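You operate a simulated robot arm through the tools that you are given. There is no shell and no other tool.

You are at the controls of a simulated two-armed robot. One attempt, no reset.

## Task
Couple both cooling hoses to the roller and open the water.
Fine: each hose to the outlet of its colour, then the green lever, then the blue one; close the black lever before blue; floor dry, FLOW lamp lit.

The check looks at the end state, three seconds after you hand in, the way a careful person would. Anything else that was tipped, shoved, dropped, spilled or broken makes it a failure.

## Robot
Two 7-joint arms with fingered hands on one trunk that stands fixed in place. Base frame: the origin is at the foot of the trunk, x ahead of it, y to its left, z up. Readings come in m, rad, newtons and seconds.
The left shoulder is at [0.036, 0.163, 1.088], the right one opposite. Each reaches about 1.215 m from its shoulder. Payload 4 kg a hand.
Tool frame (each hand has its own): the origin (TCP) lies between the finger pads and is the grasp point; the fingertips stand 0.036 m ahead of it; z points along the fingers, y is the line along which they close. The gripper opens to 0.124 m; its body begins 0.042 m behind the TCP. The gripper is a hand of 4 fingers: y runs from the thumb to the fingers, the wrist lies at [-0.015, -0.099, -0.189] in the tool frame, and closing takes about 1.5 s.
Orientation is told as [roll, pitch, yaw] about the base's x, y, z axes, in that order, counted from this pose: with the fingers straight down and the wrist toward the robot, the tool's x, y and z point along [0, 1, 0], [1, 0, 0] and [0, 0, -1] of the base frame.

## Interface
- The arms move only by the tool step_arm. It takes "left_steps", "right_steps" or both (then of equal length, played together; a hand with none holds still); each is one flat list of numbers, 7 for each row, row after row: the shift along the tool's x, y, z in m, then the turn, a rotation vector about the tool's x, y, z in rad, then the gripper command, from -1 (shut) to 1 (fully open), values between in proportion. In form: [tx, ty, tz, ax, ay, az, jaw, tx, ty, tz, ax, ay, az, jaw, ...]. A call has 1 to 20 rows; each row shifts and turns the commanded pose from where the row before left it, along the tool's axes as they then stand. Each row takes 0.2 s and may step no farther than 0.05 m and 0.15 rad from the row before; otherwise, or with a gripper value out of range, the whole call is refused. A pose out of reach is approached as far as the arm can. The call stops where the force on the tool passes 90 N (or 10 N more than at its start, if that is more) or the arm is blocked; 0.2 s more then pass. Each finger travels about 0.045 m/s and halts on what it meets, pressing with about 24 N; the grip force reading is that of the motor and also rises with nothing between the fingers. The clock runs only during rows and for 0.2 s after the last one: add rows that do not move to give the fingers time. The reply holds the time, the measured pose of the TCP, the force on the tool along the base axes, the opening and the grip force, in the units named above and with some noise, with the torque about the TCP (base axes, N m) and any sound that the robot's microphone picked up, and new pictures: "show" is both (left out), scene, wrist or none (wrist: the cameras of the hands that moved).
- Cameras (640 x 400 px; columns grow to the right, rows downward): "scene" is now at [0.1273, -0.047, 1.3342]; the picture's right is [-0.49, -0.87, 0.06], its down [-0.37, 0.14, -0.92] and it looks along [0.79, -0.47, -0.40] (base axes); focal length 293 px, centre (320, 200). "left" rides on the left gripper at [-0.075, -0.086, -0.123] in its tool frame; the picture's right is [-0.70, -0.34, 0.63], its down [0.64, -0.68, 0.35] and it looks along [0.32, 0.65, 0.69] (tool axes); focal length 275 px, centre (320, 200). "right" rides on the right gripper at [0.075, -0.086, -0.123] in its tool frame; the picture's right is [-0.70, 0.34, -0.63], its down [-0.64, -0.68, 0.35] and it looks along [-0.31, 0.65, 0.69] (tool axes); focal length 275 px, centre (320, 200). There is no depth. A picture from a camera that has moved, and an enlarged one, comes with that camera's place and axes in the base frame and with its lens.
- move_column(by): moves the trunk up (or, below 0, down) by that many m; the arms and the scene camera ride with it, the base frame stays. It gives what a move gives, with no picture.
- hand_shape(shape, hand): the hand has 4 fingers and takes this shape, open, in about a second: jaw (thumb against the fingers, like two jaws); tri (thumb and two fingers); tip (a fingertip pinch); poke (one finger out to press); point (the index stretched); flat (the hand flat); cup (the hand cupped); fist (a fist). The gripper value then closes the fingers along that shape, each until it touches; the sizes above hold for jaw. It gives what a move gives, with no picture.
- turn_head(pan, tilt): turns the head with the scene camera to pan (to the left, within 1.501 rad either way) and tilt (down, from -0.506 to 1.204), counted from straight ahead of the robot (the tilt from the chest, where the trunk bows). It gives what a move gives, and a new picture of the scene camera.
- enlarge(camera, box): a new picture of the part [left, top, right, bottom] of that camera's present view, enlarged. It takes no simulated time.
- finish_job(): hands the job in; it is judged then, once.

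Places have to be worked out from the pictures, the camera data and where the tool is seen. Open the grippers and draw the arms clear of the work before you hand the job in, unless the task says otherwise.

The tools are called as a command line: name --argument value ..., lists and objects as JSON in quotes. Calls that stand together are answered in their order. step_arm: Moves the arms, as the interface text tells. Its arguments: {"type":"object","properties":{"left_steps":{"type":"array"},"right_steps":{"type":"array"},"show":{"type":"string","enum":["both","scene","wrist","none"]}},"required":[]} The other tools are called the same way: move_column (by) moves the trunk up or down; hand_shape (shape, hand) gives the hand a shape; turn_head (pan, tilt) turns the head that bears the scene camera; enlarge (camera, box) takes an enlarged picture of a part of a camera's view; finish_job () hands the job in.

At the start:

```text
clock: 0.0
left_eef_pos: [0.8039, -0.0347, 1.2543]
left_tool_rot: [0.0, 0.0, 0.001]
left_wrist_force: [0.1, -0.7, -0.1]
left_moment: [0.01, -0.02, -0.01]
left_gripper_width: 0.1236
left_finger_force: 0.0
left_shape: jaw
right_eef_pos: [0.3693, -0.5145, 1.2415]
right_tool_rot: [-0.003, 0.001, 0.0]
right_wrist_force: [0.1, 0.3, -0.1]
right_moment: [0.04, 0.0, 0.03]
right_gripper_width: 0.1237
right_finger_force: 0.1
right_shape: jaw
trunk travel left (down, up): [-0.25, 0.228]
head pan, tilt (commanded): [-0.511, 0.298]
```

scene: 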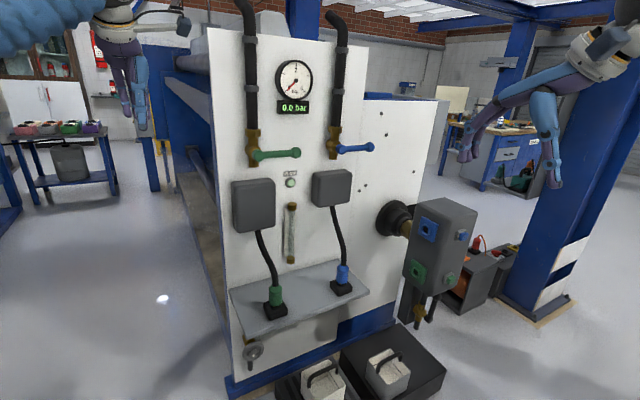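
right: 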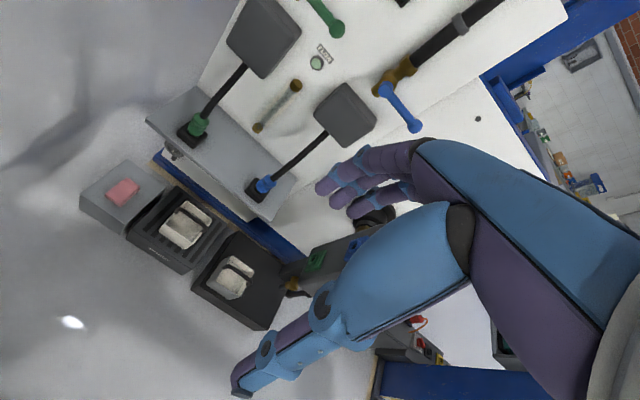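
left: 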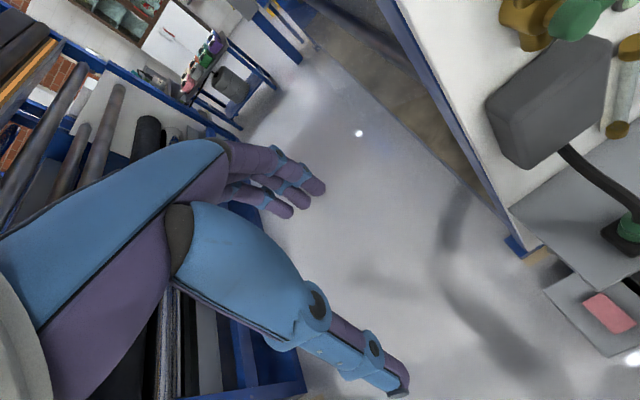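

The scene shows the panel with two pipes with green and blue levers, two hoses parked in a shelf, and a rotating union (grey box) with blue/green outlets on the roller. I'll enlarge the parts first to understand them.

enlarge --camera "scene" --box '[360, 170, 520, 340]'

enlarge --camera "scene" --box '[210, 120, 400, 240]'

enlarge --camera "scene" --box '[210, 230, 450, 400]'

enlarge --camera "right" --box '[60, 0, 440, 340]'

```text
2.35 times, centred on (440, 255) of scene
camera zoom: at [0.1273, -0.047, 1.3342], right [-0.49, -0.87, 0.06], down [-0.37, 0.14, -0.92], along [0.79, -0.47, -0.4], focal length 690 px, centre (38, 71)
```

zoom: 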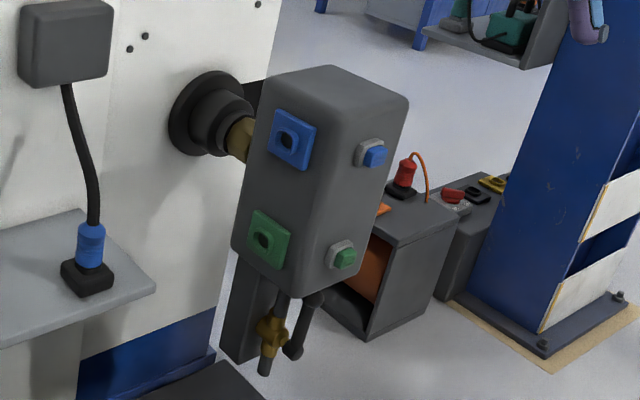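

```text
3.33 times, centred on (305, 180) of scene
camera zoom: at [0.1273, -0.047, 1.3342], right [-0.49, -0.87, 0.06], down [-0.37, 0.14, -0.92], along [0.79, -0.47, -0.4], focal length 978 px, centre (370, 267)
```

zoom: 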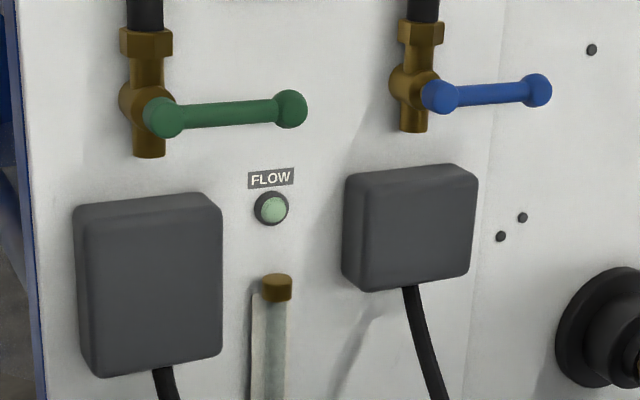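

```text
2.35 times, centred on (330, 315) of scene
camera zoom: at [0.1273, -0.047, 1.3342], right [-0.49, -0.87, 0.06], down [-0.37, 0.14, -0.92], along [0.79, -0.47, -0.4], focal length 690 px, centre (296, -71)
```

zoom: 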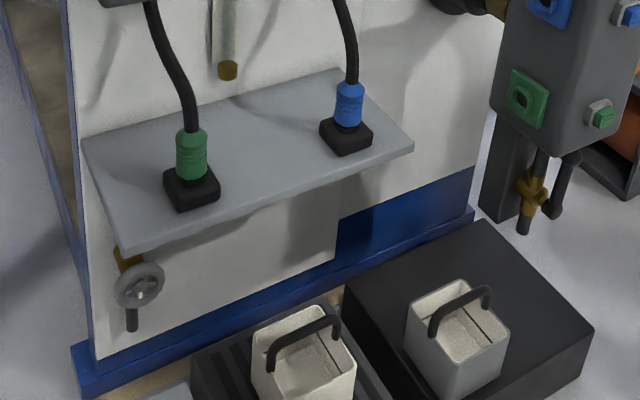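

```text
1.18 times, centred on (250, 170) of right
camera zoom: at [0.2823, -0.4388, 1.3659], right [0.34, -0.7, 0.63], down [-0.68, -0.65, -0.34], along [0.65, -0.32, -0.69], focal length 324 px, centre (402, 235)
```

zoom: 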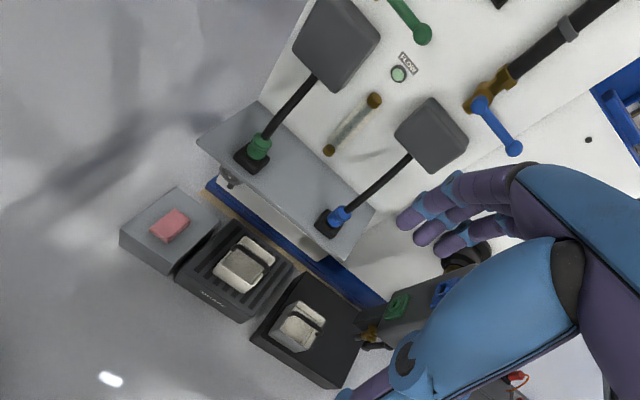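

The couplings stand around (0.80,-0.31,0.70) green and (0.80,-0.56,0.69) blue, and the union ports seem to face +y near (0.70,-0.82). I'll zoom closer on the union, the drain valve with black lever, and the couplings.

enlarge --camera "scene" --box '[405, 190, 485, 240]'

enlarge --camera "scene" --box '[395, 245, 475, 295]'

enlarge --camera "scene" --box '[390, 285, 470, 335]'

enlarge --camera "scene" --box '[240, 270, 320, 320]'

enlarge --camera "scene" --box '[310, 250, 390, 300]'

enlarge --camera "scene" --box '[225, 320, 305, 370]'

enlarge --camera "scene" --box '[440, 220, 540, 310]'

```text
8.00 times, centred on (445, 215) of scene
camera zoom: at [0.1273, -0.047, 1.3342], right [-0.49, -0.87, 0.06], down [-0.37, 0.14, -0.92], along [0.79, -0.47, -0.4], focal length 2347 px, centre (-680, 80)
```

zoom: 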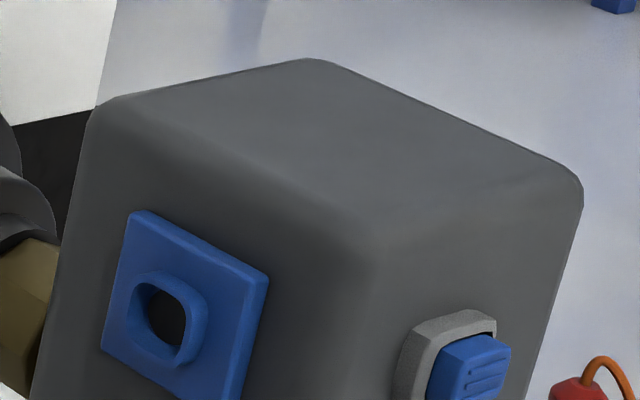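

```text
8.00 times, centred on (435, 270) of scene
camera zoom: at [0.1273, -0.047, 1.3342], right [-0.49, -0.87, 0.06], down [-0.37, 0.14, -0.92], along [0.79, -0.47, -0.4], focal length 2347 px, centre (-600, -360)
```

zoom: 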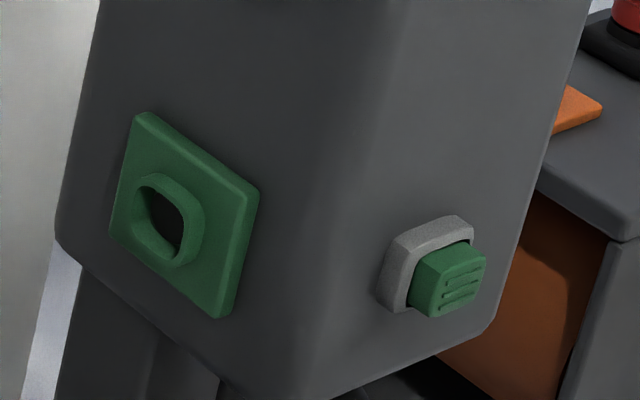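

```text
8.00 times, centred on (430, 310) of scene
camera zoom: at [0.1273, -0.047, 1.3342], right [-0.49, -0.87, 0.06], down [-0.37, 0.14, -0.92], along [0.79, -0.47, -0.4], focal length 2347 px, centre (-560, -680)
```

zoom: 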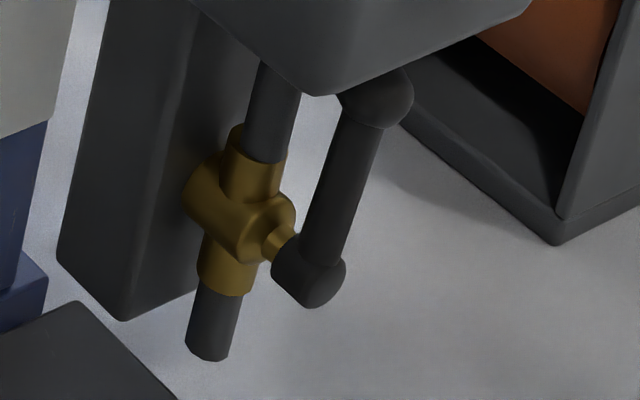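

```text
8.00 times, centred on (280, 295) of scene
camera zoom: at [0.1273, -0.047, 1.3342], right [-0.49, -0.87, 0.06], down [-0.37, 0.14, -0.92], along [0.79, -0.47, -0.4], focal length 2347 px, centre (640, -560)
```

zoom: 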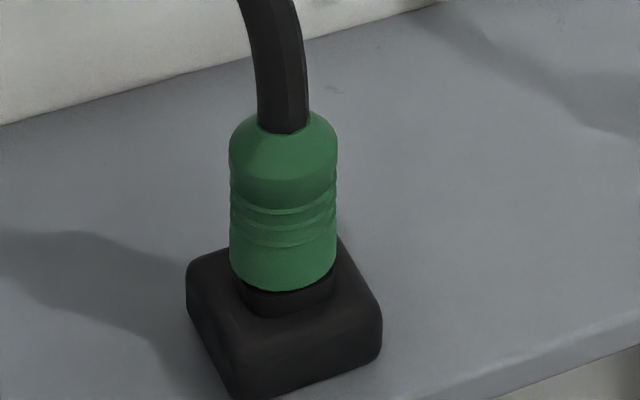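

```text
8.00 times, centred on (350, 275) of scene
camera zoom: at [0.1273, -0.047, 1.3342], right [-0.49, -0.87, 0.06], down [-0.37, 0.14, -0.92], along [0.79, -0.47, -0.4], focal length 2347 px, centre (80, -400)
```

zoom: 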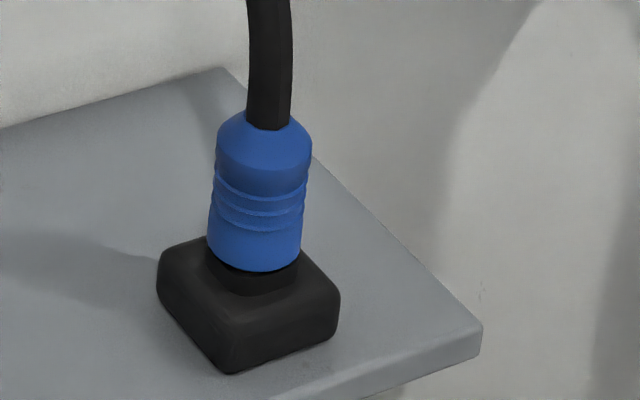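

```text
8.00 times, centred on (265, 345) of scene
camera zoom: at [0.1273, -0.047, 1.3342], right [-0.49, -0.87, 0.06], down [-0.37, 0.14, -0.92], along [0.79, -0.47, -0.4], focal length 2347 px, centre (760, -960)
```

zoom: 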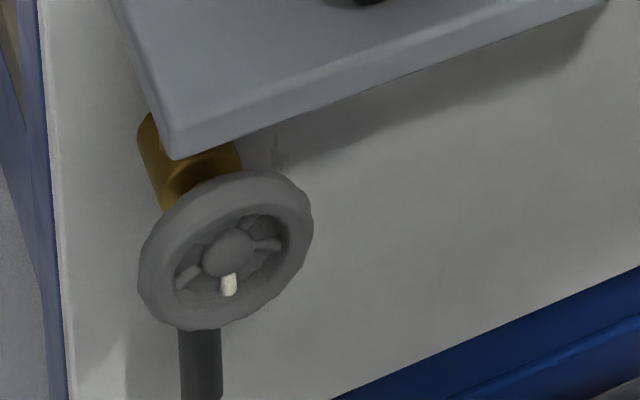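

```text
4.44 times, centred on (490, 265) of scene
camera zoom: at [0.1273, -0.047, 1.3342], right [-0.49, -0.87, 0.06], down [-0.37, 0.14, -0.92], along [0.79, -0.47, -0.4], focal length 1304 px, centre (-436, -89)
```

zoom: 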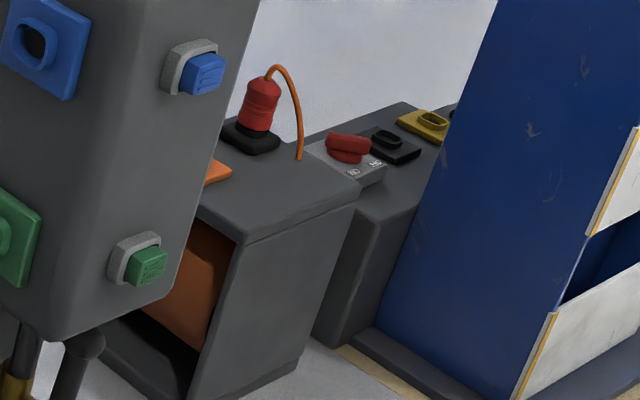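

The black lever stands up parallel to the drain pipe (open), the green and blue levers lie across their pipes (closed). I'll shift the right hand to the right so its camera gets a second, unobstructed view of the union.

step_arm --right_steps '[-0.05, 0, 0, 0, 0, 0, 1, -0.05, 0, 0, 0, 0, 0, 1, -0.05, 0, 0, 0, 0, 0, 1, -0.05, 0, 0, 0, 0, 0, 1, -0.05, 0, 0, 0, 0, 0, 1, 0, 0, 0, 0, 0, 0, 1]' --show "both"

```text
clock: 1.4
left_eef_pos: [0.8029, -0.0335, 1.2548]
left_tool_rot: [0.001, -0.001, 0.001]
left_wrist_force: [0.0, 0.2, -0.5]
left_moment: [-0.02, 0.02, -0.03]
left_gripper_width: 0.1235
left_finger_force: 0.1
left_shape: jaw
right_eef_pos: [0.3664, -0.7634, 1.2423]
right_tool_rot: [-0.002, -0.001, 0.001]
right_wrist_force: [0.0, 0.0, 1.0]
right_moment: [-0.02, 0.01, 0.01]
right_gripper_width: 0.1237
right_finger_force: 0.0
right_shape: jaw
trunk travel left (down, up): [-0.25, 0.228]
head pan, tilt (commanded): [-0.511, 0.298]
camera scene: at [0.1272, -0.0464, 1.3343], right [-0.49, -0.87, 0.06], down [-0.37, 0.14, -0.92], along [0.79, -0.47, -0.4], focal length 293 px, centre (320, 200)
camera right: at [0.2816, -0.6881, 1.366], right [0.34, -0.69, 0.64], down [-0.68, -0.65, -0.34], along [0.65, -0.32, -0.69], focal length 275 px, centre (320, 200)
```

scene: 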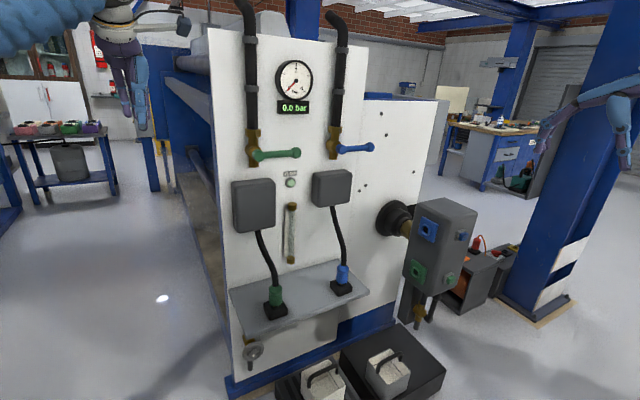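
right: 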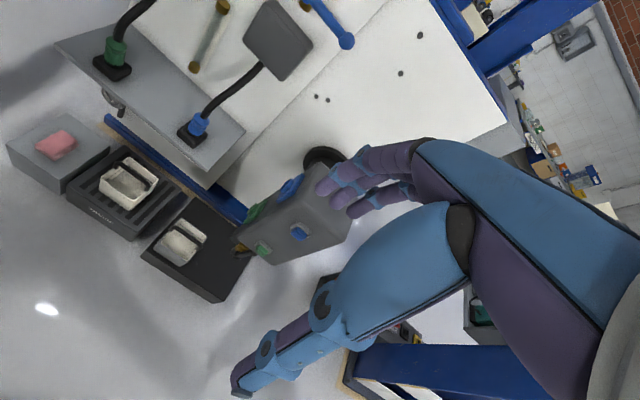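

enlarge --camera "right" --box '[200, 140, 360, 280]'

enlarge --camera "right" --box '[0, 80, 260, 310]'

enlarge --camera "scene" --box '[250, 320, 450, 400]'

enlarge --camera "scene" --box '[440, 210, 540, 290]'

```text
2.86 times, centred on (280, 210) of right
camera zoom: at [0.2816, -0.6881, 1.366], right [0.34, -0.69, 0.64], down [-0.68, -0.65, -0.34], along [0.65, -0.32, -0.69], focal length 786 px, centre (434, 171)
```

zoom: 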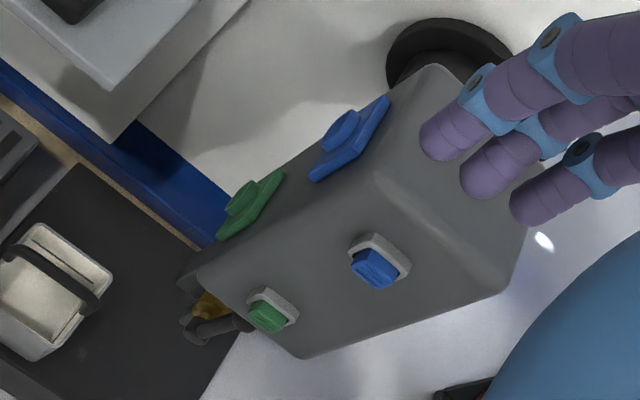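

```text
1.74 times, centred on (130, 195) of right
camera zoom: at [0.2816, -0.6881, 1.366], right [0.34, -0.69, 0.64], down [-0.68, -0.65, -0.34], along [0.65, -0.32, -0.69], focal length 479 px, centre (650, 209)
```

zoom: 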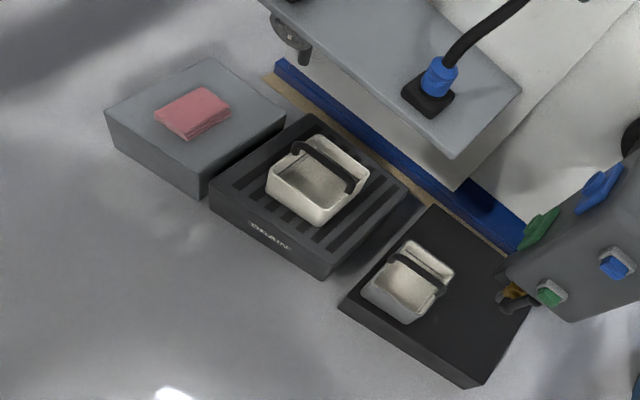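

```text
3.20 times, centred on (350, 360) of scene
camera zoom: at [0.1272, -0.0464, 1.3343], right [-0.49, -0.87, 0.06], down [-0.37, 0.14, -0.92], along [0.79, -0.47, -0.4], focal length 939 px, centre (224, -312)
```

zoom: 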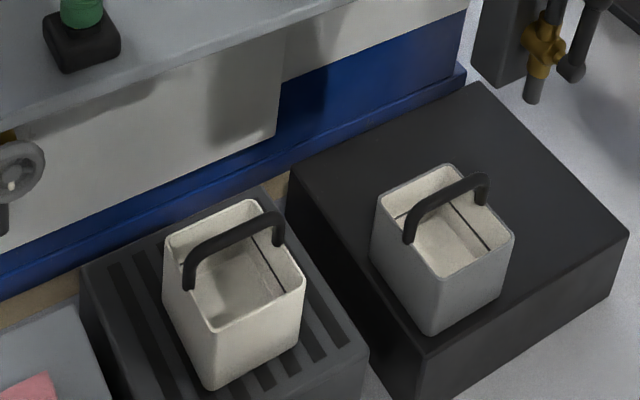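

```text
5.00 times, centred on (490, 250) of scene
camera zoom: at [0.1272, -0.0464, 1.3343], right [-0.49, -0.87, 0.06], down [-0.37, 0.14, -0.92], along [0.79, -0.47, -0.4], focal length 1467 px, centre (-530, -50)
```

zoom: 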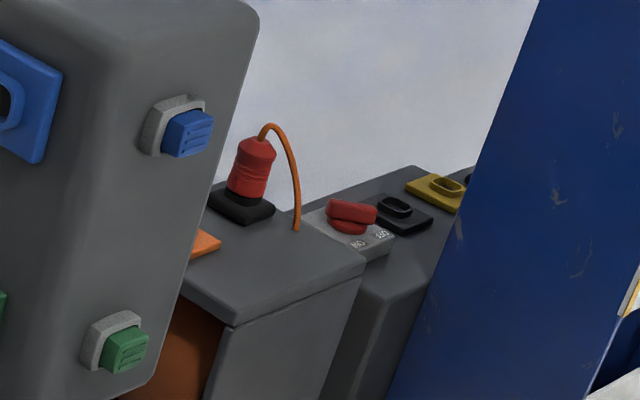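

The union's port face looks toward +y at about y=-0.82 (blue z≈0.867, green z≈0.677, x≈0.71), and the drain lever pivots about x at ≈(0.66,-0.91,0.45), reaching up to z≈0.575. I'll lower the trunk a bit for reach and try the poke shape of the right hand for the black lever.

move_column --by -0.15

hand_shape --shape "poke" --hand "right"

turn_head --pan -0.75 --tilt 0.45

enlarge --camera "right" --box '[0, 0, 640, 400]'

```text
clock: 3.1
left_eef_pos: [0.8021, -0.0348, 1.107]
left_tool_rot: [0.001, -0.003, -0.001]
left_wrist_force: [-0.1, -0.2, 1.0]
left_moment: [0.03, 0.02, 0.0]
left_gripper_width: 0.1238
left_finger_force: 0.0
left_shape: jaw
right_eef_pos: [0.3665, -0.7648, 1.0937]
right_tool_rot: [-0.001, -0.002, 0.0]
right_wrist_force: [-0.4, 0.0, 0.6]
right_moment: [0.0, -0.03, -0.01]
right_gripper_width: 0.1237
right_finger_force: 0.0
right_shape: jaw
trunk travel left (down, up): [-0.1, 0.378]
head pan, tilt (commanded): [-0.511, 0.298]
```

```text
clock: 4.0
left_eef_pos: [0.8033, -0.0345, 1.1041]
left_tool_rot: [0.001, 0.0, 0.0]
left_wrist_force: [0.2, 0.0, -0.1]
left_moment: [0.02, -0.01, -0.04]
left_gripper_width: 0.1239
left_finger_force: 0.0
left_shape: jaw
right_eef_pos: [0.3676, -0.7651, 1.0915]
right_tool_rot: [-0.001, -0.001, 0.001]
right_wrist_force: [-0.2, 0.2, -0.1]
right_moment: [-0.03, -0.02, -0.04]
right_gripper_width: 0.0
right_finger_force: 0.1
right_shape: poke
trunk travel left (down, up): [-0.1, 0.378]
head pan, tilt (commanded): [-0.511, 0.298]
```

```text
clock: 4.8
left_eef_pos: [0.8035, -0.0344, 1.1064]
left_tool_rot: [0.0, 0.001, 0.0]
left_wrist_force: [-0.2, 0.8, 0.9]
left_moment: [-0.02, -0.01, 0.0]
left_gripper_width: 0.1235
left_finger_force: 0.1
left_shape: jaw
right_eef_pos: [0.3677, -0.7629, 1.0919]
right_tool_rot: [-0.002, 0.0, 0.0]
right_wrist_force: [1.1, -0.2, 0.8]
right_moment: [0.01, -0.02, -0.02]
right_gripper_width: 0.0
right_finger_force: 0.1
right_shape: poke
trunk travel left (down, up): [-0.1, 0.378]
head pan, tilt (commanded): [-0.75, 0.45]
camera scene: at [0.2009, -0.064, 1.1313], right [-0.64, -0.73, 0.23], down [-0.6, 0.3, -0.74], along [0.48, -0.61, -0.63], focal length 293 px, centre (320, 200)
```

scene: 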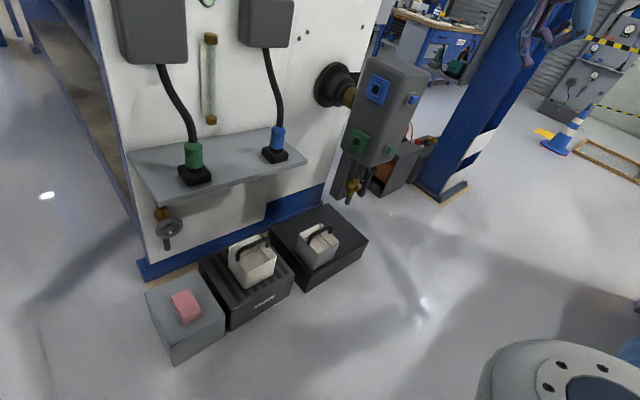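

```text
1.00 times, centred on (320, 200) of right (not enlarged: the box is as wide or as high as the picture)
camera zoom: at [0.2825, -0.6888, 1.2162], right [0.34, -0.7, 0.63], down [-0.68, -0.65, -0.34], along [0.65, -0.32, -0.69], focal length 275 px, centre (320, 200)
```

zoom: 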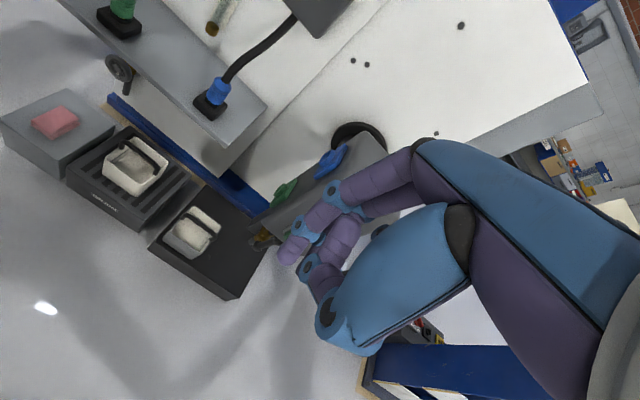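

The poke fingertip sits about at the TCP axis, ~0.03 ahead. Let me zoom on the union and drain lever from this new viewpoint to refine their place.

enlarge --camera "scene" --box '[320, 140, 400, 210]'

enlarge --camera "scene" --box '[310, 45, 430, 165]'

enlarge --camera "scene" --box '[170, 120, 310, 220]'

```text
5.71 times, centred on (360, 175) of scene
camera zoom: at [0.2009, -0.064, 1.1313], right [-0.64, -0.73, 0.23], down [-0.6, 0.3, -0.74], along [0.48, -0.61, -0.63], focal length 1676 px, centre (91, 343)
```

zoom: 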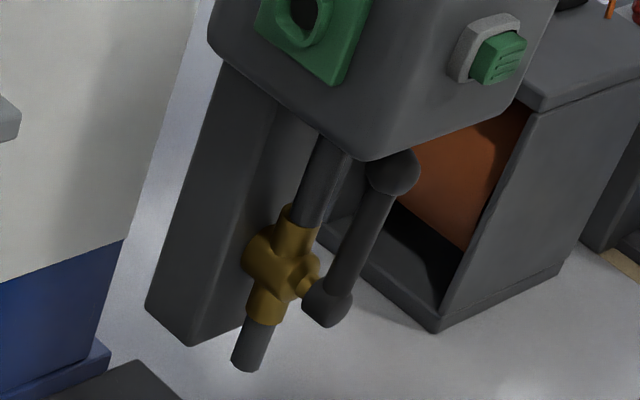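

```text
3.33 times, centred on (370, 105) of scene
camera zoom: at [0.2009, -0.064, 1.1313], right [-0.64, -0.73, 0.23], down [-0.6, 0.3, -0.74], along [0.48, -0.61, -0.63], focal length 978 px, centre (153, 517)
```

zoom: 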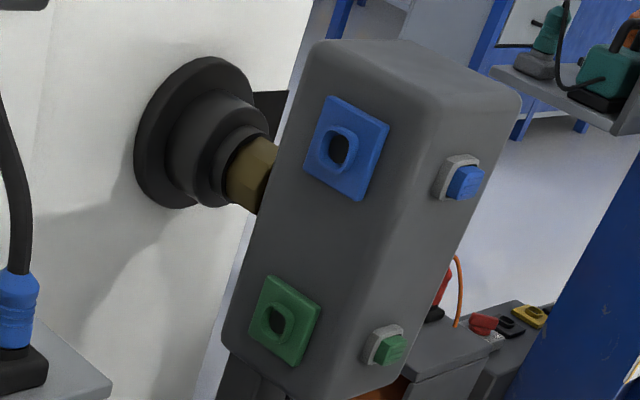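

```text
4.00 times, centred on (240, 170) of scene
camera zoom: at [0.2009, -0.064, 1.1313], right [-0.64, -0.73, 0.23], down [-0.6, 0.3, -0.74], along [0.48, -0.61, -0.63], focal length 1174 px, centre (640, 320)
```

zoom: 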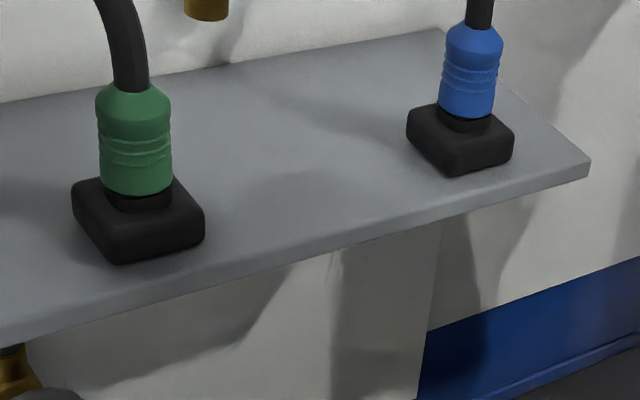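

The drain lever is about x≈0.665, y≈-0.91, from pivot z≈0.45 up to a ball at z≈0.57. I'll swing the right hand so the fingers point forward (+x) with the wrist to the right, in free space, and check it is reachable.

step_arm --right_steps '[0, 0.05, 0, 0, 0, 0, 1, 0, 0.05, 0, 0, 0, 0, 1, 0, 0, 0, -0.0863, -0.0863, -0.0863, 1, 0, 0, 0, -0.0863, -0.0863, -0.0863, 1, 0, 0, 0, -0.0863, -0.0863, -0.0863, 1, 0, 0, 0, -0.0863, -0.0863, -0.0863, 1, 0, 0, 0, -0.0863, -0.0863, -0.0863, 1, 0, 0, 0, -0.0863, -0.0863, -0.0863, 1, 0, 0, 0, -0.0863, -0.0863, -0.0863, 1, 0, 0, 0, -0.0863, -0.0863, -0.0863, 1, 0, 0, 0, -0.0863, -0.0863, -0.0863, 1, 0, 0, 0, -0.0863, -0.0863, -0.0863, 1, 0, 0, 0, -0.0863, -0.0863, -0.0863, 1, 0, 0, 0, -0.0863, -0.0863, -0.0863, 1, 0, 0, 0, -0.0863, -0.0863, -0.0863, 1, 0, 0, 0, -0.0863, -0.0863, -0.0863, 1, 0, 0, 0, 0, 0, 0, 1]' --show "both"

```text
clock: 8.4
left_eef_pos: [0.8038, -0.0336, 1.1042]
left_tool_rot: [0.0, 0.0, 0.001]
left_wrist_force: [-0.1, 0.3, 0.7]
left_moment: [-0.03, 0.01, 0.02]
left_gripper_width: 0.1238
left_finger_force: 0.0
left_shape: jaw
right_eef_pos: [0.4669, -0.7637, 1.0928]
right_tool_rot: [-1.569, 0.001, 1.573]
right_wrist_force: [1.4, 0.3, 0.4]
right_moment: [-0.01, 0.01, 0.01]
right_gripper_width: 0.0
right_finger_force: 0.0
right_shape: poke
trunk travel left (down, up): [-0.1, 0.378]
head pan, tilt (commanded): [-0.75, 0.45]
camera scene: at [0.2008, -0.064, 1.1314], right [-0.64, -0.73, 0.23], down [-0.6, 0.3, -0.74], along [0.48, -0.61, -0.63], focal length 293 px, centre (320, 200)
camera right: at [0.3452, -0.8494, 1.0189], right [-0.63, 0.34, 0.7], down [0.35, -0.68, 0.64], along [0.69, 0.65, 0.31], focal length 275 px, centre (320, 200)
```

scene: 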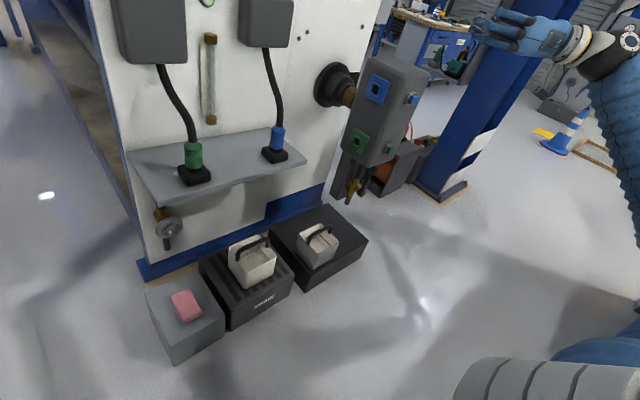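
right: 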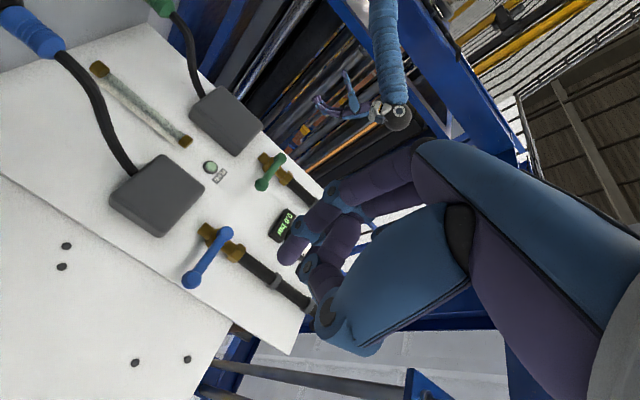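

The forward-pointing pose is reachable. The opposite roll (wrist to the left, camera looking toward the union) would give a better view, so I'll turn the hand 180° about its finger axis through the fingers-up pose.

step_arm --right_steps '[0, 0, 0, 0, 0, 0.1496, 1, 0, 0, 0, 0, 0, 0.1496, 1, 0, 0, 0, 0, 0, 0.1496, 1, 0, 0, 0, 0, 0, 0.1496, 1, 0, 0, 0, 0, 0, 0.1496, 1, 0, 0, 0, 0, 0, 0.1496, 1, 0, 0, 0, 0, 0, 0.1496, 1, 0, 0, 0, 0, 0, 0.1496, 1, 0, 0, 0, 0, 0, 0.1496, 1, 0, 0, 0, 0, 0, 0.1496, 1, 0, 0, 0, 0, 0, 0.0748, 1]' --show "both"

step_arm --right_steps '[0, 0, 0, 0, 0, 0.1496, 1, 0, 0, 0, 0, 0, 0.1496, 1, 0, 0, 0, 0, 0, 0.1496, 1, 0, 0, 0, 0, 0, 0.1496, 1, 0, 0, 0, 0, 0, 0.1496, 1, 0, 0, 0, 0, 0, 0.1496, 1, 0, 0, 0, 0, 0, 0.1496, 1, 0, 0, 0, 0, 0, 0.1496, 1, 0, 0, 0, 0, 0, 0.1496, 1, 0, 0, 0, 0, 0, 0.1496, 1, 0, 0, 0, 0, 0, 0.0748, 1]' --show "both"

```text
clock: 10.8
left_eef_pos: [0.8029, -0.0347, 1.1062]
left_tool_rot: [0.0, 0.001, 0.002]
left_wrist_force: [0.0, -0.2, -0.3]
left_moment: [0.0, 0.01, 0.0]
left_gripper_width: 0.1235
left_finger_force: 0.1
left_shape: jaw
right_eef_pos: [0.4675, -0.7639, 1.0918]
right_tool_rot: [0.766, -1.567, -0.766]
right_wrist_force: [0.2, -0.4, 0.1]
right_moment: [0.04, 0.01, -0.01]
right_gripper_width: 0.0001
right_finger_force: 0.0
right_shape: poke
trunk travel left (down, up): [-0.1, 0.378]
head pan, tilt (commanded): [-0.75, 0.45]
camera scene: at [0.2008, -0.064, 1.1313], right [-0.64, -0.73, 0.23], down [-0.6, 0.3, -0.74], along [0.48, -0.61, -0.63], focal length 293 px, centre (320, 200)
camera right: at [0.3454, -0.6886, 1.0082], right [-0.63, -0.7, 0.34], down [0.34, -0.64, -0.68], along [0.69, -0.32, 0.65], focal length 275 px, centre (320, 200)
```

scene: 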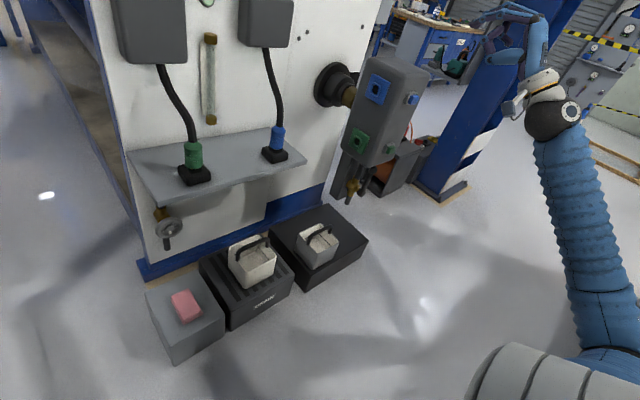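
right: 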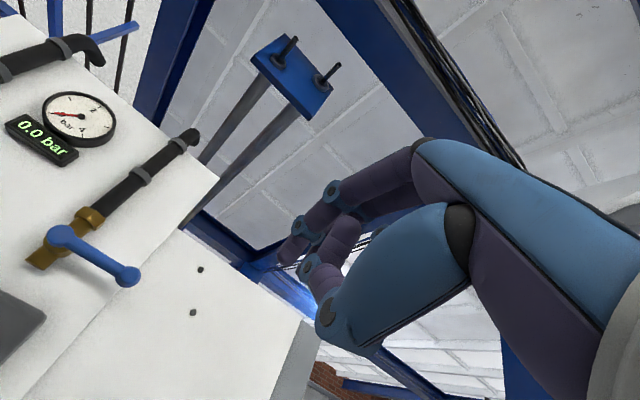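

```text
clock: 13.2
left_eef_pos: [0.8026, -0.0328, 1.1048]
left_tool_rot: [-0.002, -0.003, 0.002]
left_wrist_force: [0.3, 0.8, 0.9]
left_moment: [-0.03, 0.01, -0.03]
left_gripper_width: 0.1237
left_finger_force: 0.0
left_shape: jaw
right_eef_pos: [0.4682, -0.785, 1.0681]
right_tool_rot: [1.576, -0.004, -1.565]
right_wrist_force: [1.0, 0.3, 0.9]
right_moment: [-0.05, 0.02, 0.02]
right_gripper_width: 0.0
right_finger_force: 0.0
right_shape: poke
right hand out of reach, approached as far as the arm can: row 10, 11
trunk travel left (down, up): [-0.1, 0.378]
head pan, tilt (commanded): [-0.75, 0.45]
camera scene: at [0.2006, -0.0632, 1.1316], right [-0.64, -0.73, 0.23], down [-0.6, 0.3, -0.74], along [0.48, -0.61, -0.63], focal length 293 px, centre (320, 200)
camera right: at [0.3454, -0.6997, 1.1441], right [-0.63, -0.34, -0.7], down [0.34, 0.68, -0.65], along [0.7, -0.65, -0.31], focal length 275 px, centre (320, 200)
```

scene: 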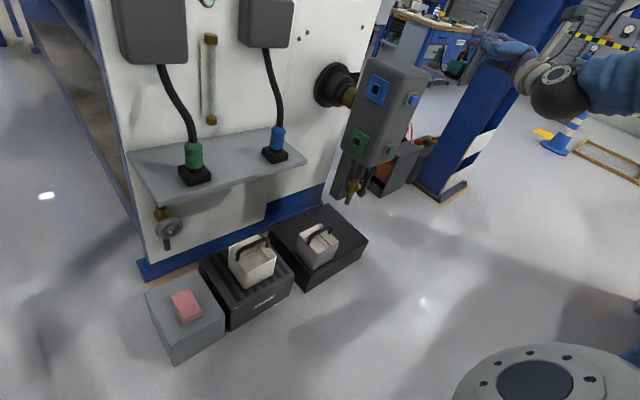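
right: 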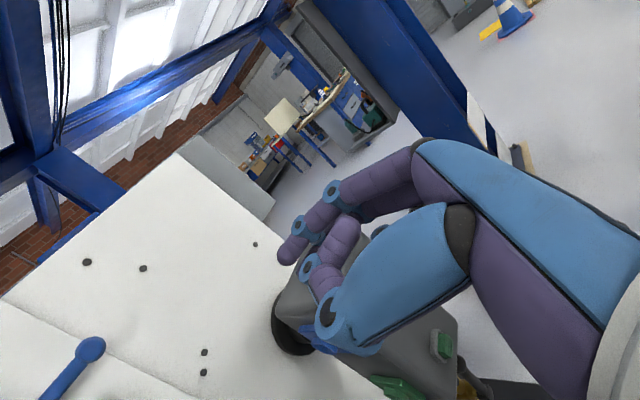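

With the wrist left, this spot is at the joint limit, so I'll use another pose for the black lever: fingers pointing right (-y) just below the union, pushing the lever from its left side. I turn back and into that pose.

step_arm --right_steps '[0, 0, 0, 0, 0, -0.1496, 1, 0, 0, 0, 0, 0, -0.1496, 1, 0, 0, 0, 0, 0, -0.1496, 1, 0, 0, 0, 0, 0, -0.1496, 1, 0, 0, 0, 0, 0, -0.1496, 1, 0, 0, 0, 0, 0, -0.1496, 1, 0, 0, 0, 0, 0, -0.1496, 1, 0, 0, 0, 0, 0, -0.1496, 1, 0, 0, 0, 0, 0, -0.1496, 1, 0, 0, 0, 0, 0, -0.1496, 1, 0, 0, 0, 0, 0, -0.0748, 1, 0, 0, 0, 0.0863, -0.0863, -0.0863, 1, 0, 0, 0, 0.0863, -0.0863, -0.0863, 1, 0, 0, 0, 0.0863, -0.0863, -0.0863, 1, 0, 0, 0, 0.0863, -0.0863, -0.0863, 1, 0, 0, 0, 0.0863, -0.0863, -0.0863, 1, 0, 0, 0, 0.0863, -0.0863, -0.0863, 1, 0, 0, 0, 0.0863, -0.0863, -0.0863, 1]' --show "none"

step_arm --right_steps '[0, 0, 0, 0.0863, -0.0863, -0.0863, 1, 0, 0, 0, 0.0863, -0.0863, -0.0863, 1, 0, 0, 0, 0.0863, -0.0863, -0.0863, 1, 0, 0, 0, 0.0863, -0.0863, -0.0863, 1, 0, 0, 0, 0.0863, -0.0863, -0.0863, 1, 0, 0, 0, 0.0863, -0.0863, -0.0863, 1, 0, 0, 0, 0.0863, -0.0863, -0.0863, 1, 0, 0, 0, 0, 0, 0, 1]' --show "both"

```text
clock: 17.0
left_eef_pos: [0.8027, -0.0352, 1.1048]
left_tool_rot: [-0.001, -0.001, -0.001]
left_wrist_force: [0.1, -0.2, 0.8]
left_moment: [0.01, -0.04, 0.01]
left_gripper_width: 0.1241
left_finger_force: 0.2
left_shape: jaw
right_eef_pos: [0.4676, -0.7873, 1.0674]
right_tool_rot: [-1.104, -0.728, 0.461]
right_wrist_force: [0.7, 0.1, 0.4]
right_moment: [0.0, 0.01, 0.0]
right_gripper_width: 0.0
right_finger_force: 0.1
right_shape: poke
trunk travel left (down, up): [-0.1, 0.378]
head pan, tilt (commanded): [-0.75, 0.45]
```

```text
clock: 18.8
left_eef_pos: [0.8037, -0.0349, 1.1058]
left_tool_rot: [-0.001, -0.002, 0.001]
left_wrist_force: [-0.2, 1.3, 0.8]
left_moment: [0.02, 0.0, 0.01]
left_gripper_width: 0.1238
left_finger_force: 0.0
left_shape: jaw
right_eef_pos: [0.3981, -0.9183, 0.9454]
right_tool_rot: [-1.582, -0.009, 0.047]
right_wrist_force: [-0.2, 0.5, 0.1]
right_moment: [0.02, 0.0, -0.02]
right_gripper_width: 0.0
right_finger_force: 0.2
right_shape: poke
right hand out of reach, approached as far as the arm can: row 3, 4, 5, 6, 7
trunk travel left (down, up): [-0.1, 0.378]
head pan, tilt (commanded): [-0.75, 0.45]
camera scene: at [0.2003, -0.0637, 1.1316], right [-0.64, -0.73, 0.23], down [-0.6, 0.3, -0.74], along [0.48, -0.61, -0.63], focal length 293 px, centre (320, 200)
camera right: at [0.3086, -0.7999, 0.8705], right [0.3, 0.66, 0.69], down [-0.67, -0.37, 0.64], along [0.68, -0.66, 0.33], focal length 275 px, centre (320, 200)
```

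scene: 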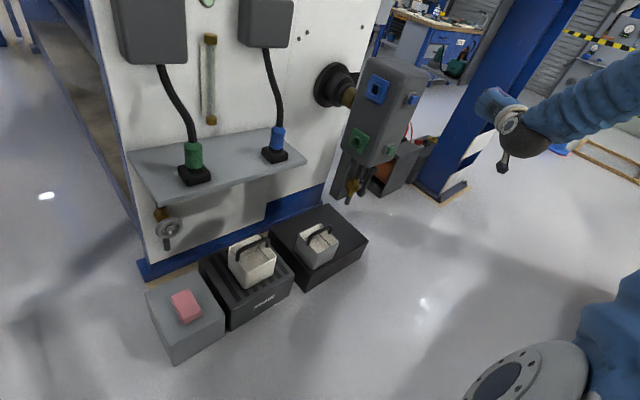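
right: 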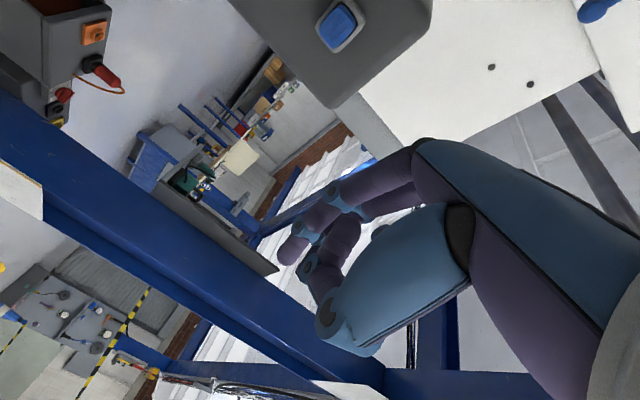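

The pose is now held lower down at (0.40,-0.92,0.945). I move down and slightly left in front of the union to see whether the arm follows there.

step_arm --right_steps '[0.043, 0, -0.0155, 0, 0, 0, 1, 0.043, 0, -0.0155, 0, 0, 0, 1, 0.043, 0, -0.0155, 0, 0, 0, 1, 0.043, 0, -0.0155, 0, 0, 0, 1, 0.043, 0, -0.0155, 0, 0, 0, 1, 0.043, 0, -0.0155, 0, 0, 0, 1, 0.043, 0, -0.0155, 0, 0, 0, 1, 0.043, 0, -0.0155, 0, 0, 0, 1, 0.043, 0, -0.0155, 0, 0, 0, 1, 0, 0, 0, 0, 0, 0, 1]' --show "both"

```text
clock: 21.0
left_eef_pos: [0.8032, -0.0344, 1.1051]
left_tool_rot: [0.001, 0.0, 0.002]
left_wrist_force: [-0.8, 0.3, -0.3]
left_moment: [-0.02, 0.0, 0.01]
left_gripper_width: 0.1238
left_finger_force: 0.0
left_shape: jaw
right_eef_pos: [0.3757, -0.7973, 0.5775]
right_tool_rot: [-1.569, 0.0, 0.0]
right_wrist_force: [0.2, 0.2, 0.2]
right_moment: [0.03, -0.02, -0.01]
right_gripper_width: 0.0
right_finger_force: 0.0
right_shape: poke
right hand out of reach, approached as far as the arm can: row 1, 2
trunk travel left (down, up): [-0.1, 0.378]
head pan, tilt (commanded): [-0.75, 0.45]
camera scene: at [0.2006, -0.0637, 1.1316], right [-0.64, -0.73, 0.23], down [-0.6, 0.3, -0.74], along [0.48, -0.61, -0.63], focal length 293 px, centre (320, 200)
camera right: at [0.2904, -0.6744, 0.505], right [0.34, 0.63, 0.7], down [-0.68, -0.35, 0.64], along [0.65, -0.69, 0.31], focal length 275 px, centre (320, 200)
```

scene: 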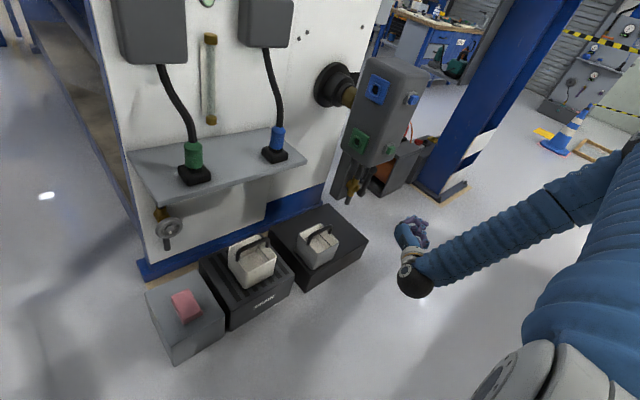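
right: 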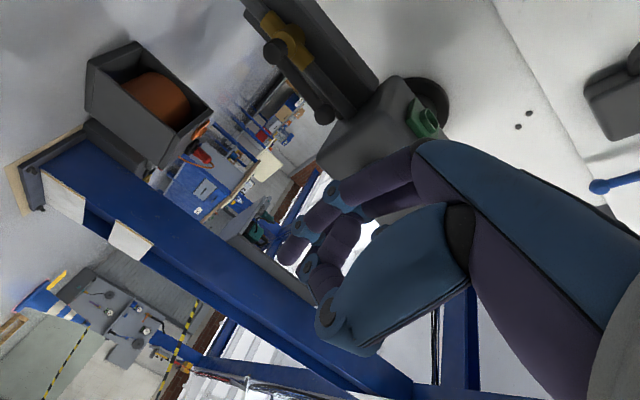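

The pose is reachable here, and the hand camera sees the drain valve with the lever. I enlarge it to triangulate the lever.

enlarge --camera "right" --box '[220, 0, 380, 140]'

enlarge --camera "scene" --box '[370, 190, 470, 310]'

```text
2.86 times, centred on (300, 70) of right
camera zoom: at [0.2904, -0.6744, 0.505], right [0.34, 0.63, 0.7], down [-0.68, -0.35, 0.64], along [0.65, -0.69, 0.31], focal length 786 px, centre (377, 571)
```

zoom: 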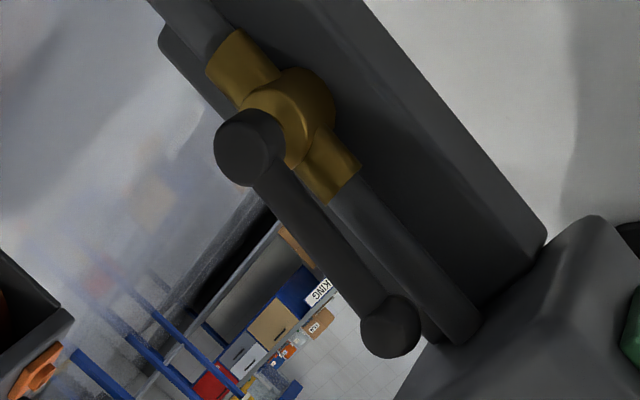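

```text
3.33 times, centred on (420, 250) of scene
camera zoom: at [0.2006, -0.0637, 1.1316], right [-0.64, -0.73, 0.23], down [-0.6, 0.3, -0.74], along [0.48, -0.61, -0.63], focal length 978 px, centre (-13, 33)
```

zoom: 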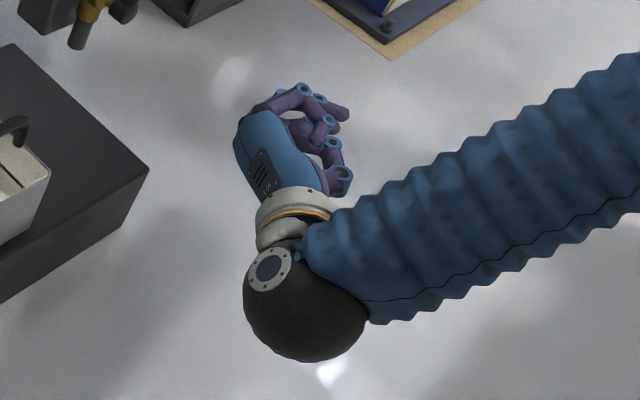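

The lever pivot is near (0.67,-0.914,0.447) with the ball at (0.668,-0.92,0.56). I advance the poking finger to just left of the lever, under the union's bottom edge.

step_arm --right_steps '[0.0055, 0.0485, 0, 0, 0, 0, 1, 0.0055, 0.0485, 0, 0, 0, 0, 1, 0.0055, 0.0485, 0, 0, 0, 0, 1, 0.0055, 0.0485, 0, 0, 0, 0, 1, 0.0055, 0.0485, 0, 0, 0, 0, 1, 0.0055, 0.0485, 0, 0, 0, 0, 1, 0, 0, 0, 0, 0, 0, 1]' --show "both"

```text
clock: 22.6
left_eef_pos: [0.8034, -0.0331, 1.1056]
left_tool_rot: [-0.001, 0.002, 0.002]
left_wrist_force: [-0.4, 0.2, -1.0]
left_moment: [0.02, 0.02, -0.02]
left_gripper_width: 0.1235
left_finger_force: 0.1
left_shape: jaw
right_eef_pos: [0.6677, -0.7957, 0.5467]
right_tool_rot: [-1.57, -0.001, -0.002]
right_wrist_force: [-0.7, 0.0, 0.0]
right_moment: [0.01, 0.02, 0.03]
right_gripper_width: 0.0
right_finger_force: 0.1
right_shape: poke
trunk travel left (down, up): [-0.1, 0.378]
head pan, tilt (commanded): [-0.75, 0.45]
camera scene: at [0.2005, -0.0638, 1.1316], right [-0.64, -0.73, 0.23], down [-0.6, 0.3, -0.74], along [0.48, -0.61, -0.63], focal length 293 px, centre (320, 200)
camera right: at [0.5826, -0.6728, 0.4734], right [0.34, 0.63, 0.7], down [-0.68, -0.35, 0.64], along [0.65, -0.69, 0.31], focal length 275 px, centre (320, 200)
```

scene: 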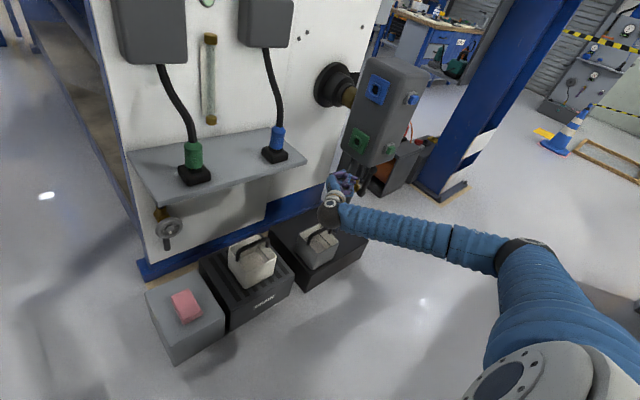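
right: 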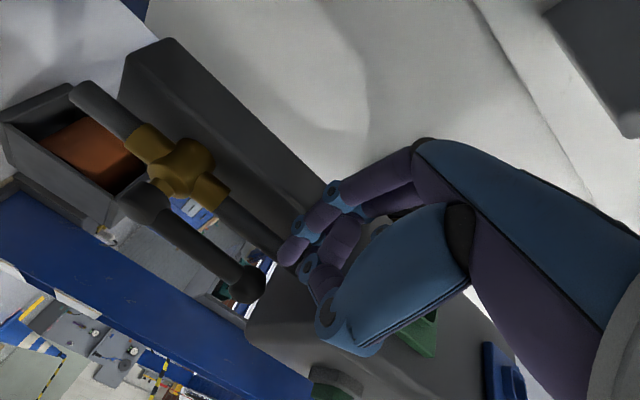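

The fingertip is about at (0.669,-0.829,0.537), nicely in line with the lever (x≈0.675, y≈-0.914). I lower slightly and push carefully toward -y to see if the lever gives that way.

step_arm --right_steps '[0.012, 0.004, 0.03, 0, 0, 0, 1, 0, 0, 0.02, 0, 0, 0, 1, 0, 0, 0.01, 0, 0, 0, 1, 0, 0, 0.008, 0, 0, 0, 1, 0, 0, 0.008, 0, 0, 0, 1]' --show "both"

```text
clock: 23.8
left_eef_pos: [0.8044, -0.0338, 1.1045]
left_tool_rot: [0.0, 0.002, -0.001]
left_wrist_force: [0.0, -0.3, 0.3]
left_moment: [-0.01, 0.02, -0.04]
left_gripper_width: 0.1235
left_finger_force: 0.1
left_shape: jaw
right_eef_pos: [0.6697, -0.873, 0.5344]
right_tool_rot: [-1.568, -0.002, 0.001]
right_wrist_force: [-0.8, -0.5, 0.5]
right_moment: [-0.01, -0.03, 0.03]
right_gripper_width: 0.0
right_finger_force: 0.0
right_shape: poke
trunk travel left (down, up): [-0.1, 0.378]
head pan, tilt (commanded): [-0.75, 0.45]
camera scene: at [0.201, -0.0641, 1.1313], right [-0.64, -0.73, 0.23], down [-0.6, 0.3, -0.74], along [0.48, -0.61, -0.63], focal length 293 px, centre (320, 200)
camera right: at [0.5852, -0.7504, 0.4594], right [0.34, 0.63, 0.7], down [-0.68, -0.35, 0.64], along [0.65, -0.69, 0.31], focal length 275 px, centre (320, 200)
```

scene: 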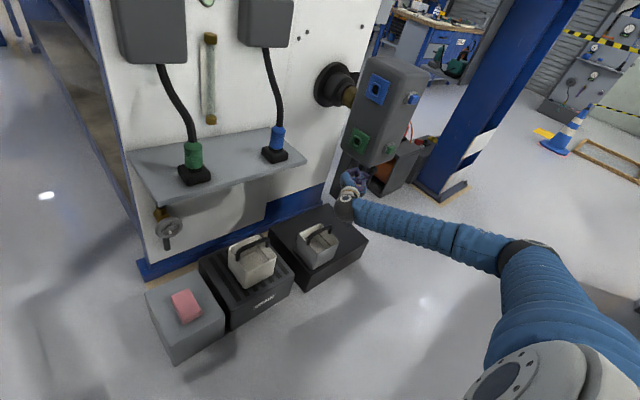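
right: 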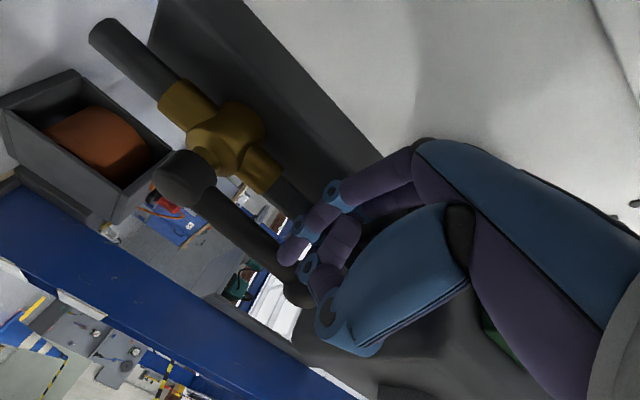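

enlarge --camera "right" --box '[130, 130, 370, 330]'

enlarge --camera "scene" --box '[325, 130, 415, 230]'

```text
2.00 times, centred on (250, 230) of right
camera zoom: at [0.5852, -0.7504, 0.4594], right [0.34, 0.63, 0.7], down [-0.68, -0.35, 0.64], along [0.65, -0.69, 0.31], focal length 551 px, centre (460, 140)
```

zoom: 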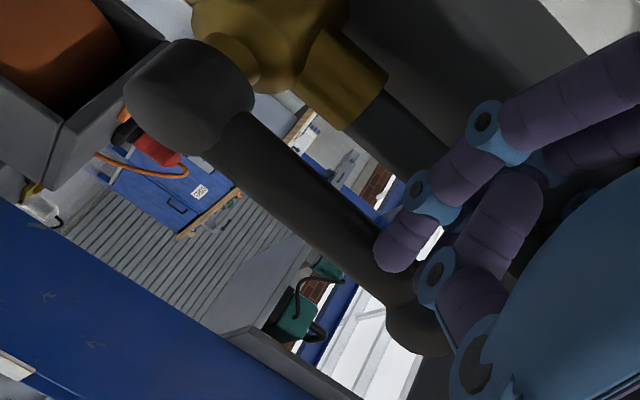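

```text
4.00 times, centred on (370, 180) of scene
camera zoom: at [0.201, -0.0641, 1.1313], right [-0.64, -0.73, 0.23], down [-0.6, 0.3, -0.74], along [0.48, -0.61, -0.63], focal length 1174 px, centre (120, 280)
```

zoom: 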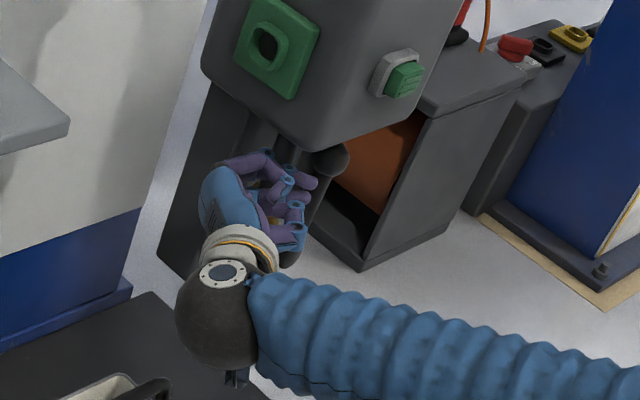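

The fingertip is right beside the upper rod, with no force yet. I continue in small steps along -y.

step_arm --right_steps '[0, 0, 0.006, 0, 0, 0, 1, 0, 0, 0.006, 0, 0, 0, 1, 0, 0, 0.006, 0, 0, 0, 1]' --show "wrist"

```text
clock: 24.6
left_eef_pos: [0.8039, -0.0339, 1.1046]
left_tool_rot: [0.0, 0.001, -0.001]
left_wrist_force: [0.3, -0.1, 0.2]
left_moment: [0.01, -0.01, 0.01]
left_gripper_width: 0.1237
left_finger_force: 0.0
left_shape: jaw
right_eef_pos: [0.6692, -0.892, 0.5322]
right_tool_rot: [-1.568, -0.001, 0.0]
right_wrist_force: [-0.9, 1.1, -0.1]
right_moment: [0.01, 0.02, -0.05]
right_gripper_width: 0.0001
right_finger_force: 0.2
right_shape: poke
trunk travel left (down, up): [-0.1, 0.378]
head pan, tilt (commanded): [-0.75, 0.45]
camera right: at [0.5852, -0.7687, 0.4593], right [0.34, 0.63, 0.7], down [-0.68, -0.35, 0.64], along [0.65, -0.69, 0.31], focal length 275 px, centre (320, 200)
```

right: 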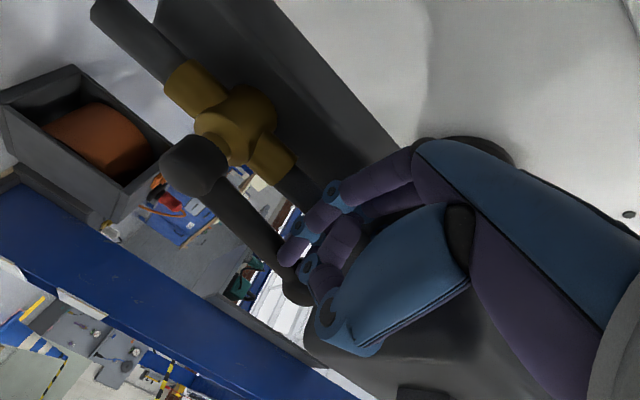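

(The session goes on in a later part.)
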